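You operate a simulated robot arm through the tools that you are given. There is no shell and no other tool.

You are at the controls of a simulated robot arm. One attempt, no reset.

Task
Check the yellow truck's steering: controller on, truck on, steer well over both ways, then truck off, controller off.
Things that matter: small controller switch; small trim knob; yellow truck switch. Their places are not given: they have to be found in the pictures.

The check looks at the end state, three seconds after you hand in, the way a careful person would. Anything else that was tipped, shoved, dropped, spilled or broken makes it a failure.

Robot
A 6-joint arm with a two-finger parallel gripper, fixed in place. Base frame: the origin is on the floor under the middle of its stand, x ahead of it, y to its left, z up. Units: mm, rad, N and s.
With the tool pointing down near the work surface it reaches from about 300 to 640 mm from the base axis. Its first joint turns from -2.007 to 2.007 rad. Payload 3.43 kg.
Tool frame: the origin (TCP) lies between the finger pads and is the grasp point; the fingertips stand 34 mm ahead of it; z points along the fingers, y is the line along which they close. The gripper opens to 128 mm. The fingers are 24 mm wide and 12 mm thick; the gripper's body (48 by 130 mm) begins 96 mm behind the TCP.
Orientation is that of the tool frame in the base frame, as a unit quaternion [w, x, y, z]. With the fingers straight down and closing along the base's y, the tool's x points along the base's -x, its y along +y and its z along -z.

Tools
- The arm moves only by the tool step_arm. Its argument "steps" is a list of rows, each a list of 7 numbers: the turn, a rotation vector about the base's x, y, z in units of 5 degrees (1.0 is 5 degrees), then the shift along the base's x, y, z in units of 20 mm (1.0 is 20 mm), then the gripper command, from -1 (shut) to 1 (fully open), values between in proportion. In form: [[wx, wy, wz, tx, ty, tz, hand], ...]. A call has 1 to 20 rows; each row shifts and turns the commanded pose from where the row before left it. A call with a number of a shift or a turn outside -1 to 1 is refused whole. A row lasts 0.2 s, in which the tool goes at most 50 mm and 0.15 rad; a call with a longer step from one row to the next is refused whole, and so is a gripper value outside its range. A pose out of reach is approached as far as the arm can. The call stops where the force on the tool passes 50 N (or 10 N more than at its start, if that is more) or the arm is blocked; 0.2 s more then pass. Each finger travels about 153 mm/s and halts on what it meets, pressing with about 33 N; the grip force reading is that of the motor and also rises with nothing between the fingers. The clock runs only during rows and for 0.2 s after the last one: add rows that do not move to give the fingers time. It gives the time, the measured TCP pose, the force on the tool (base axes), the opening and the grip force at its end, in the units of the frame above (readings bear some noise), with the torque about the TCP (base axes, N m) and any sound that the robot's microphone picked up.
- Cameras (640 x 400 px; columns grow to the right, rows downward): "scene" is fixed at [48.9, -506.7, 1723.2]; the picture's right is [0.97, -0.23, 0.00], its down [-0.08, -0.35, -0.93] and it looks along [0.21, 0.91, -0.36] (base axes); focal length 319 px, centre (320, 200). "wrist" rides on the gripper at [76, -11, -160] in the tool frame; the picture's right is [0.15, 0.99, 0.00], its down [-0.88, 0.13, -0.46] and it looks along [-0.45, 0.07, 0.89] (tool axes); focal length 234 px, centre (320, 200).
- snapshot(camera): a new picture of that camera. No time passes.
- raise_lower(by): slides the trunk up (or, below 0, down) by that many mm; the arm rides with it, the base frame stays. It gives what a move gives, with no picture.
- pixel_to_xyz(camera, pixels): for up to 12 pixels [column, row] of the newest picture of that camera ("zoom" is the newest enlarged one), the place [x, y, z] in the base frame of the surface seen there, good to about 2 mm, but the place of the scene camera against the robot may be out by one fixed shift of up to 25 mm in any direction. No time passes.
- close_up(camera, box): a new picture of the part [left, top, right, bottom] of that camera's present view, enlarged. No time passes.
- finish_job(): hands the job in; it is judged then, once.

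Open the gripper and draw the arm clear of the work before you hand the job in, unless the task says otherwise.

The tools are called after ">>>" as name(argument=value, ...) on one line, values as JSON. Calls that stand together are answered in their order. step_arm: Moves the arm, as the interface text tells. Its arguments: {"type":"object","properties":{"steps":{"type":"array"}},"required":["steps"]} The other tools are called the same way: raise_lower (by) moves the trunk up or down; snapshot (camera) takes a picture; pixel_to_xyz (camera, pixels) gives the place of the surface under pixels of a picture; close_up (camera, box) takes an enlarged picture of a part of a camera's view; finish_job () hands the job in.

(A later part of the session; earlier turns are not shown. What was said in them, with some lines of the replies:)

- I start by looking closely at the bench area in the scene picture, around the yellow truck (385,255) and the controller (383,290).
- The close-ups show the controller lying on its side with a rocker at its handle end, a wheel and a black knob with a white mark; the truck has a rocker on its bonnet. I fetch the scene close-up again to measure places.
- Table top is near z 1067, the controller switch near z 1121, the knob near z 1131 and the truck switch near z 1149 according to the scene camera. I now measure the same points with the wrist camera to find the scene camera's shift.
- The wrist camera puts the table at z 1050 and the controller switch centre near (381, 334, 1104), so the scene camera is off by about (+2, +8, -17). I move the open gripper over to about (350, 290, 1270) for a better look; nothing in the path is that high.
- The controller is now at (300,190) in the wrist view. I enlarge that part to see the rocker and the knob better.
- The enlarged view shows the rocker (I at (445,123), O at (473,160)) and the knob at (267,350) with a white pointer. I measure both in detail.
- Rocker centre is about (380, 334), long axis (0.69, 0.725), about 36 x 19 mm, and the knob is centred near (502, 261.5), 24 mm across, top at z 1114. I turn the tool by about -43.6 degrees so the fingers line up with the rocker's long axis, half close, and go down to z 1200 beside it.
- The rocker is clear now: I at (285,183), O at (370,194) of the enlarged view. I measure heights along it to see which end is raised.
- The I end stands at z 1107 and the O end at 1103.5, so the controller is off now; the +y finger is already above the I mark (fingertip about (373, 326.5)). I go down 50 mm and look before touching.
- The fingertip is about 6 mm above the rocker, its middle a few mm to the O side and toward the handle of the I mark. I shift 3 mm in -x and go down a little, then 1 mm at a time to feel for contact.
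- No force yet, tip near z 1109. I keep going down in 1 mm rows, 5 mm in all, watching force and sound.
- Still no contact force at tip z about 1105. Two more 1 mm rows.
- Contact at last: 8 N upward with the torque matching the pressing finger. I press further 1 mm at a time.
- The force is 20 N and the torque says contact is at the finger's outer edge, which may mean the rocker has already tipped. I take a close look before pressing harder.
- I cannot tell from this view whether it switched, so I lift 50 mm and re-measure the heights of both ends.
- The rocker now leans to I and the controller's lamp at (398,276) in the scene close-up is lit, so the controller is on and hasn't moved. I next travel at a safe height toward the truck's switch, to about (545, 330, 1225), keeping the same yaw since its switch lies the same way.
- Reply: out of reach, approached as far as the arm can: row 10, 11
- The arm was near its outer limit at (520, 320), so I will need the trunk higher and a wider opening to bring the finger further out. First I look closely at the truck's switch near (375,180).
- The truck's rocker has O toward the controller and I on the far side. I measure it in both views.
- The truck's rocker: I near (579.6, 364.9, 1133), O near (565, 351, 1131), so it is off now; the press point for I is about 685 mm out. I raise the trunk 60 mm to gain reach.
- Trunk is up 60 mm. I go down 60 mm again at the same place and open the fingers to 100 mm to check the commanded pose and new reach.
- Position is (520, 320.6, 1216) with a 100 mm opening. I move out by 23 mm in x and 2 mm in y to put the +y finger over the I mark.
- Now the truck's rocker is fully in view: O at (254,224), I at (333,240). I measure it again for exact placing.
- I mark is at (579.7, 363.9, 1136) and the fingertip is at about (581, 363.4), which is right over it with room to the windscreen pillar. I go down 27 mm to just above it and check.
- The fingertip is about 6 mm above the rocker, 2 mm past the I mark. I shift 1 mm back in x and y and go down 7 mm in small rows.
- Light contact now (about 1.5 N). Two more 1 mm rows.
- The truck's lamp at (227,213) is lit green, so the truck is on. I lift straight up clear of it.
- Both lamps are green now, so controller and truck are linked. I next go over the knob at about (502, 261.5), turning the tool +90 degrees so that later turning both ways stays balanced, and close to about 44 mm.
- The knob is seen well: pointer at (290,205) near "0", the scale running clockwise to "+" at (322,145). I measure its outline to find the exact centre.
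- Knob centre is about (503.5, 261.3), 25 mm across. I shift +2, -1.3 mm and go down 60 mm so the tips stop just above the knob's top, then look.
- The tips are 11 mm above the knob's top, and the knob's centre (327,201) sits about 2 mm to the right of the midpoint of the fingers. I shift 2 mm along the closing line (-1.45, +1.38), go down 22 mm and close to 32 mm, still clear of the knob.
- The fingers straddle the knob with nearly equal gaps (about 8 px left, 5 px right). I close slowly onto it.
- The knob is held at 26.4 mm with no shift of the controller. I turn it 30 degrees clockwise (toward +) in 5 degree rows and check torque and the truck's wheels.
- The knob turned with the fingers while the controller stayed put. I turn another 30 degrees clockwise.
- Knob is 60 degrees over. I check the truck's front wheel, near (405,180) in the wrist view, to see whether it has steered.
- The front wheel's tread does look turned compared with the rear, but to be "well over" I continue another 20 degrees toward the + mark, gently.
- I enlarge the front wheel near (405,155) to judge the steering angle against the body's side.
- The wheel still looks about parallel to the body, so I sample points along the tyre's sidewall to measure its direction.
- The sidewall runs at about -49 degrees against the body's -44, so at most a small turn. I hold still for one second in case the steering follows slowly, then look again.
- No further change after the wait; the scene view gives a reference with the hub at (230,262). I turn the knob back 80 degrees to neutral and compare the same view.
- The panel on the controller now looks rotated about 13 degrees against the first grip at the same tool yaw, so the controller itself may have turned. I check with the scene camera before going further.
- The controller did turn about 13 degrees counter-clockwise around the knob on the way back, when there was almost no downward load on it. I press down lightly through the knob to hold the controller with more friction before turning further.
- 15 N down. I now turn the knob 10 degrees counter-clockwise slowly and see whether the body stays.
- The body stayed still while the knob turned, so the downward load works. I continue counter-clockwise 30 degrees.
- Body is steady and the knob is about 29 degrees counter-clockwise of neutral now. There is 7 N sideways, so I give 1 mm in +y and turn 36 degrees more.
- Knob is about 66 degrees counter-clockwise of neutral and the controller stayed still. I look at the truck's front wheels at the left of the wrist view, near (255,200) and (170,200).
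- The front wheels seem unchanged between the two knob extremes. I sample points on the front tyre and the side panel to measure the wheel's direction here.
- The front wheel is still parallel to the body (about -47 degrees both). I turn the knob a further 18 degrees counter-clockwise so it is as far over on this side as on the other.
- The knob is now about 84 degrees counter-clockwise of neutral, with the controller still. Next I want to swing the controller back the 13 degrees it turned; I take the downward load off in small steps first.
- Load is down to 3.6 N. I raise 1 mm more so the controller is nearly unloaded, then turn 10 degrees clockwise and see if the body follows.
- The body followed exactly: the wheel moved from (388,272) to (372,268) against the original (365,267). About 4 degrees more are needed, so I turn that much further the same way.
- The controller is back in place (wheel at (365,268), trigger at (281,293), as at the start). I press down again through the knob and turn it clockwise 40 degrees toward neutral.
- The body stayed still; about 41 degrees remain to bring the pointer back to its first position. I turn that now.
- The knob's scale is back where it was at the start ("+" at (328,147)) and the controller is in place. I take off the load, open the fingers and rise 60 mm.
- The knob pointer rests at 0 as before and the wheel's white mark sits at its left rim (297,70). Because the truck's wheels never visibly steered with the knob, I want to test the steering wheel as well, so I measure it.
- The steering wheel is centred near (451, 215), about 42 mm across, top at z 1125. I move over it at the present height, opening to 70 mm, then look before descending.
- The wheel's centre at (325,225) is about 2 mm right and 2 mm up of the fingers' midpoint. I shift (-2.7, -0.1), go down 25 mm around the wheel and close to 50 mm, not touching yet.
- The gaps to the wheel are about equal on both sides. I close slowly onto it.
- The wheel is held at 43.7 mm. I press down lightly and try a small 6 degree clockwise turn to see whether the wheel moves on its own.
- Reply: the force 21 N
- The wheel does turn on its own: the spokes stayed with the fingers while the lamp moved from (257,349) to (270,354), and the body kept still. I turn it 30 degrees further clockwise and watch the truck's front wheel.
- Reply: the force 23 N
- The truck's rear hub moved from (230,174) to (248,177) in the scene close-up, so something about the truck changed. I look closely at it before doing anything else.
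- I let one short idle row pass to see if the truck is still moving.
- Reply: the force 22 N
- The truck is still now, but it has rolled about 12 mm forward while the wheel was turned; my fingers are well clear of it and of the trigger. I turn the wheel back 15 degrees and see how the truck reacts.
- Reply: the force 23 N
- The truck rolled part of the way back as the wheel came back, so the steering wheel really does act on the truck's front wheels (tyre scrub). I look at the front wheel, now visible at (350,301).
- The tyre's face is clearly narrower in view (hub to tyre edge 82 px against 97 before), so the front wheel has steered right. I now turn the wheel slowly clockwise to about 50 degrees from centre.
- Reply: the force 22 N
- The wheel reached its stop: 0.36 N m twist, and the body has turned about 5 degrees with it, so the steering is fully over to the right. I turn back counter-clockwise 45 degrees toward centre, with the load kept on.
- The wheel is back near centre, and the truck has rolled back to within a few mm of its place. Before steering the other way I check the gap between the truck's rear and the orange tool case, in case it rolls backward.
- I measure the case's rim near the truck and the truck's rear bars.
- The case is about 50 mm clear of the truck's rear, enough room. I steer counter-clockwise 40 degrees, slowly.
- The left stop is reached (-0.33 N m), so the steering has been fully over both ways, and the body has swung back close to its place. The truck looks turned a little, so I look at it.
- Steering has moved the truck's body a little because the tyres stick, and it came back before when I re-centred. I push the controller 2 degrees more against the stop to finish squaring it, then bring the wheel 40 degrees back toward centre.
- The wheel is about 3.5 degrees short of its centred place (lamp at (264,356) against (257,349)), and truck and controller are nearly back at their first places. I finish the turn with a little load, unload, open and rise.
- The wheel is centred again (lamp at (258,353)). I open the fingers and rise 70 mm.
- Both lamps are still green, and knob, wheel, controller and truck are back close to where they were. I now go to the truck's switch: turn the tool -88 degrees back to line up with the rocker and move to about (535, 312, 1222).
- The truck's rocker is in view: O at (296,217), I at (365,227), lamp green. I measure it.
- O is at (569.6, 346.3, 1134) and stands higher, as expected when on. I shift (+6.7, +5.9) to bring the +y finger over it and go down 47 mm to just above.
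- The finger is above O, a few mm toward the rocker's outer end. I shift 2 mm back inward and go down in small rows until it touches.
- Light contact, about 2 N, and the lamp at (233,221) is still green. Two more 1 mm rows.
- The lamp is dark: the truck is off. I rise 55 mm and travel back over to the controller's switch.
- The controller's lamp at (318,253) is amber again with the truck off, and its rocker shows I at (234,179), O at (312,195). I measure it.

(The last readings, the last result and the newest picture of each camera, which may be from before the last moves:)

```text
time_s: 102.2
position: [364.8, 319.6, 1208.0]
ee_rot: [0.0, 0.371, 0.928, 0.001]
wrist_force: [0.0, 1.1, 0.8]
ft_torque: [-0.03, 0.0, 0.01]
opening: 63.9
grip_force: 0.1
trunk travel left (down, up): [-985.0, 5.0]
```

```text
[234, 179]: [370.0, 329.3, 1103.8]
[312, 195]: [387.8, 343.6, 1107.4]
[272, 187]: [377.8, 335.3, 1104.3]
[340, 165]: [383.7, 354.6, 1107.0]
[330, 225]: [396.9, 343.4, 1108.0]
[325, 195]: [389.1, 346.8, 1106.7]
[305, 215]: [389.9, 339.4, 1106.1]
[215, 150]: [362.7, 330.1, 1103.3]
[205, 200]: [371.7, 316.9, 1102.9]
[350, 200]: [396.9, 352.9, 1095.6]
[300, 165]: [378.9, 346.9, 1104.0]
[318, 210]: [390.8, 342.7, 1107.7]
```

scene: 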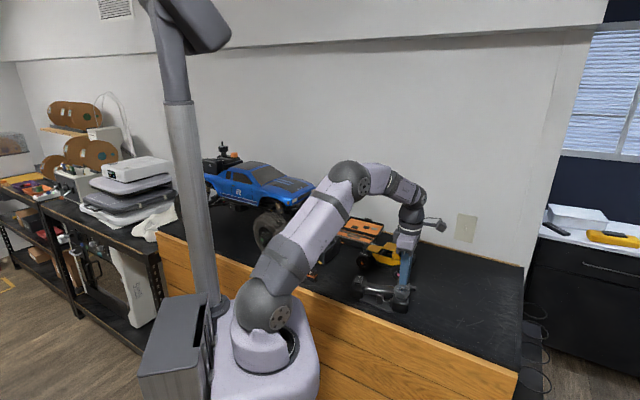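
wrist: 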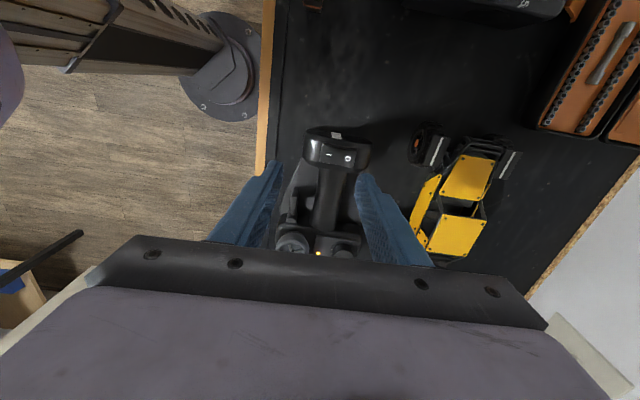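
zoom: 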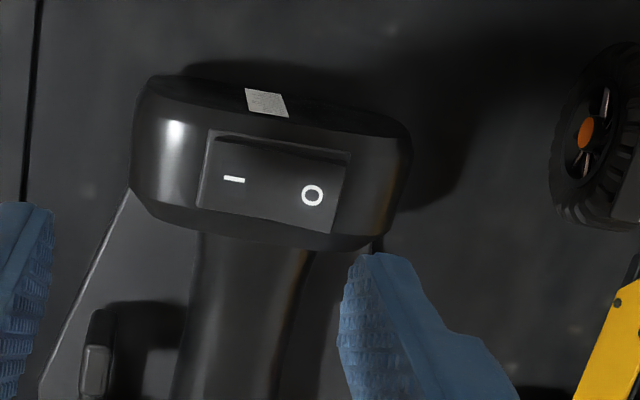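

O is at (387.8, 343.6, 1107), raised, and within 2 mm of where it was at the start. I shift (-4.6, -2.9) and go down 58 mm to just above it.

>>> step_arm(steps=[[0, 0, 0, -0.115, -0.075, -0.5, 0], [0, 0, 0, -0.115, -0.07, -0.5, 0], [0, 0, 0, 0, 0, -0.5, 0], [0, 0, 0, 0, 0, -0.5, 0], [0, 0, 0, 0, 0, -0.5, 0], [0, 0, 0, 0, 0, -0.4, 0], [0, 0, 0, 0, 0, 0, 0]])

>>> close_up(camera="wrist", box=[290, 110, 430, 220])

>>> close_up(camera="scene", box=[330, 220, 440, 320])

```text
time_s: 103.8
position: [360.2, 316.5, 1152.9]
ee_rot: [0.0, 0.372, 0.928, 0.0]
wrist_force: [0.2, -0.1, 0.0]
ft_torque: [-0.01, -0.04, 0.03]
opening: 64.1
grip_force: 0.1
trunk travel left (down, up): [-985.0, 5.0]
```

```text
3.64 times, centred on (360, 165) of wrist
```

zoom: 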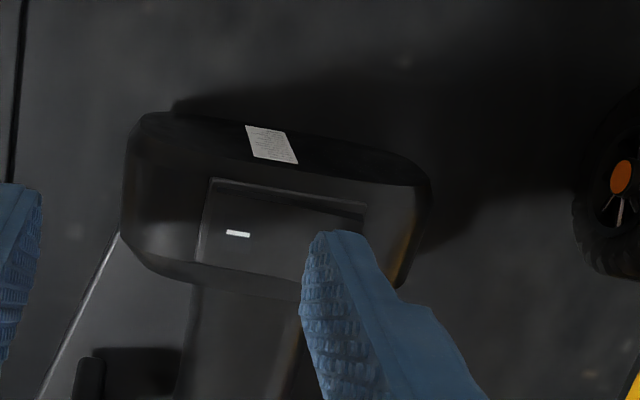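

```text
4.00 times, centred on (385, 270) of scene
```

zoom: 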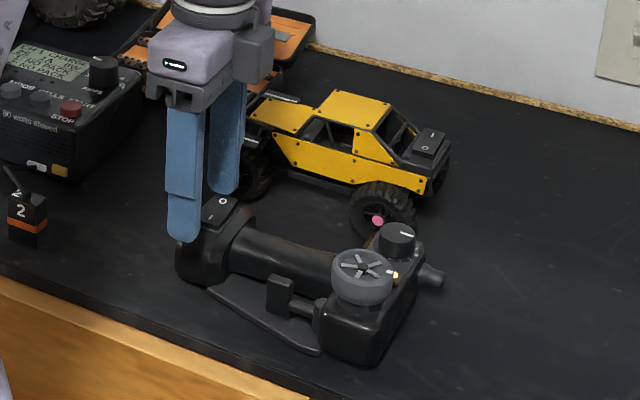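

The fingertip is about 12 mm above the O half and well placed. I shift 0.7 mm outward and go down 13 mm, the last in small rows.

>>> step_arm(steps=[[0, 0, 0, 0.035, 0.035, -0.2, 0], [0, 0, 0, 0, 0, -0.2, 0], [0, 0, 0, 0, 0, -0.1, 0], [0, 0, 0, 0, 0, -0.05, 0], [0, 0, 0, 0, 0, -0.05, 0], [0, 0, 0, 0, 0, -0.05, 0], [0, 0, 0, 0, 0, 0, 0]])

>>> close_up(camera="scene", box=[330, 220, 440, 320])

```text
time_s: 105.4
position: [360.4, 316.3, 1137.9]
ee_rot: [0.001, 0.372, 0.928, 0.002]
wrist_force: [0.1, 3.1, 16.6]
ft_torque: [0.53, -0.33, 0.07]
opening: 64.8
grip_force: 0.9
trunk travel left (down, up): [-985.0, 5.0]
```

```text
4.00 times, centred on (385, 270) of scene
```

zoom: 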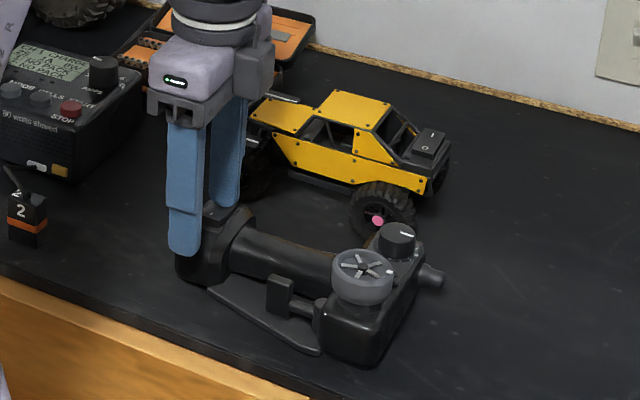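

The controller's lamp near (396,275) no longer glows. I lift 60 mm and check the switch and lamp.

>>> step_arm(steps=[[0, 0, 0, 0, 0, 0.3, 0], [0, 0, 0, 0, 0, 0.5, 0], [0, 0, 0, 0, 0, 0.7, 0], [0, 0, 0, 0, 0, 0.8, 0], [0, 0, 0, 0, 0, 0.8, 0], [0, 0, 0, 0, 0, 0.8, 0], [0, 0, 0, 0, 0, 0, 0]])

>>> close_up(camera="scene", box=[330, 220, 440, 320])

>>> close_up(camera="wrist", box=[260, 110, 420, 260])

```text
time_s: 107.0
position: [360.7, 316.6, 1214.8]
ee_rot: [0.0, 0.371, 0.929, 0.0]
wrist_force: [-0.3, 0.6, -0.2]
ft_torque: [-0.05, 0.0, 0.01]
opening: 64.1
grip_force: 0.0
trunk travel left (down, up): [-985.0, 5.0]
```

```text
4.00 times, centred on (385, 270) of scene
```

zoom: 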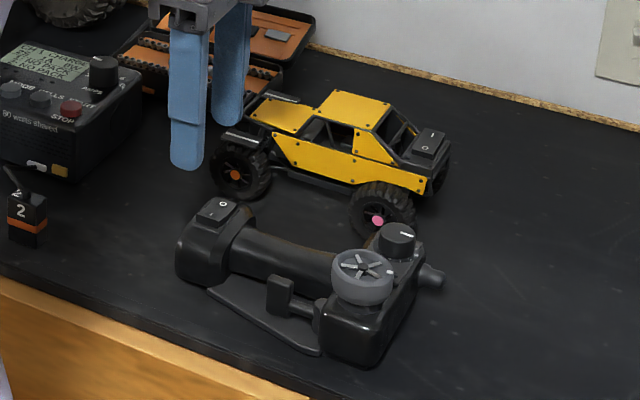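

```text
2.67 times, centred on (340, 185) of wrist
```

zoom: 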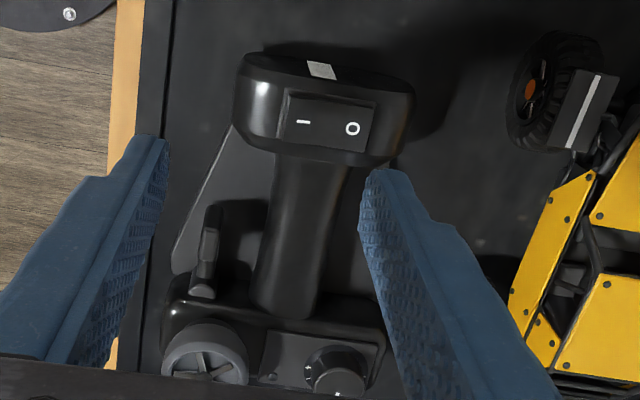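

Both lamps are dark and both rockers lean to O; the knob and wheel marks are where they started. I now draw the arm up and back toward its starting place with the gripper open.

>>> step_arm(steps=[[0, 0, 0, 0, 0, 1, 0], [0, 0, 0, 0, 0, 1, 0], [0, 0, 0, 0, 0, 1, 0.3], [0, 0, 0, -0.5, 0, 1, 0.6], [0, 0, 0, -0.8, -0.2, 1, 1], [0, 0, 0.9, -0.8, -0.2, 1, 1], [0, 0, 0.9, -0.8, -0.2, 0.5, 1], [0, 0, 0.9, -0.8, -0.2, 0.5, 1], [0, 0, 0.9, -0.8, -0.2, 0.3, 1], [0, 0, 0.9, -0.8, -0.2, 0, 1], [0, 0, 0.9, -0.8, -0.2, 0, 1], [0, 0, 0, 0, 0, 0, 1]])

>>> snapshot(camera="scene")

>>> close_up(camera="scene", box=[330, 220, 440, 320])

>>> snapshot(camera="wrist")

```text
time_s: 109.6
position: [239.8, 288.5, 1360.8]
ee_rot: [0.0, 0.144, 0.99, 0.0]
wrist_force: [1.1, 0.5, 0.4]
ft_torque: [0.01, 0.0, -0.02]
opening: 128.0
grip_force: 0.1
trunk travel left (down, up): [-985.0, 5.0]
```

```text
taken
```

scene: 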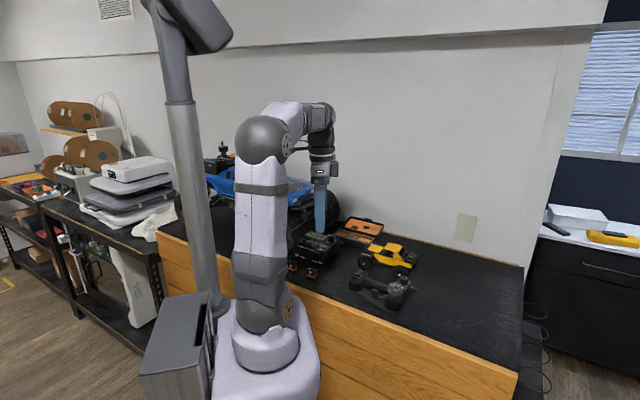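

```text
4.00 times, centred on (385, 270) of scene
```

zoom: 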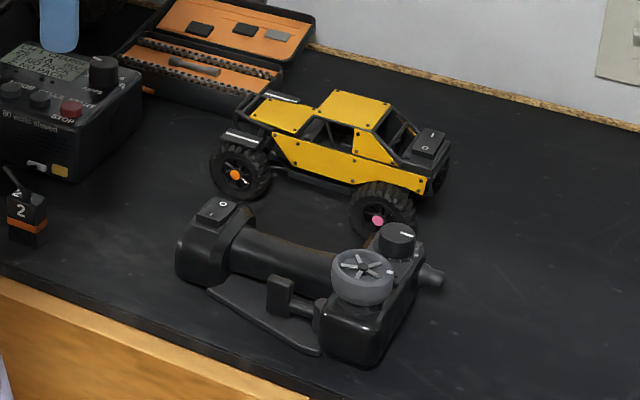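

```text
taken
```

wrist: 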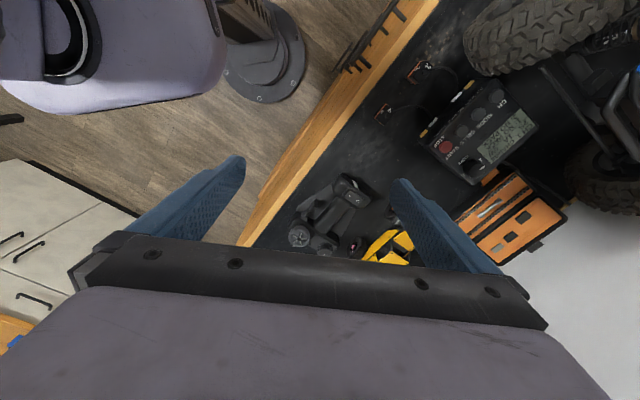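

The arm is clear with the gripper open. Truck and controller switches are off, lamps dark, and the controller, knob, wheel, truck and other bench items stand essentially where they were at the start. I hand the job in.

>>> finish_job()

```text
The job is handed in.
```

The steering check is done and handed in. The controller went on first, then the truck; I steered fully over both ways, then switched off the truck and then the controller.

- **Switches:** each one was confirmed by its lamp. Both rockers now lean to O and both lamps are dark.
- **Steering:** I turned the trim knob about 80 degrees each way first, but the truck's front wheels did not visibly move. I then turned the controller's steering wheel to its stop both ways. The truck's front wheel turned when I steered right. For left I reached the wheel's stop and saw the truck's body swing, but the front wheel was partly hidden. The knob and wheel were both put back to centre, the knob within a degree or two.
- **Controller moved and put back:** turning the knob swung the controller about 13 degrees on the bench, and the wheel's stop later swung it about 5 more. I turned it back both times, and it ended within about 2 to 3 mm of where it started.
- **Truck moved:** steering made the truck roll and swing on its tyres, up to about 14 mm. It came to rest about 5 mm forward of its first place. It was never close to the tool case.

The other bench items I could see look undisturbed. The arm is up and clear with the gripper open, and the trunk is 60 mm higher than at the start.
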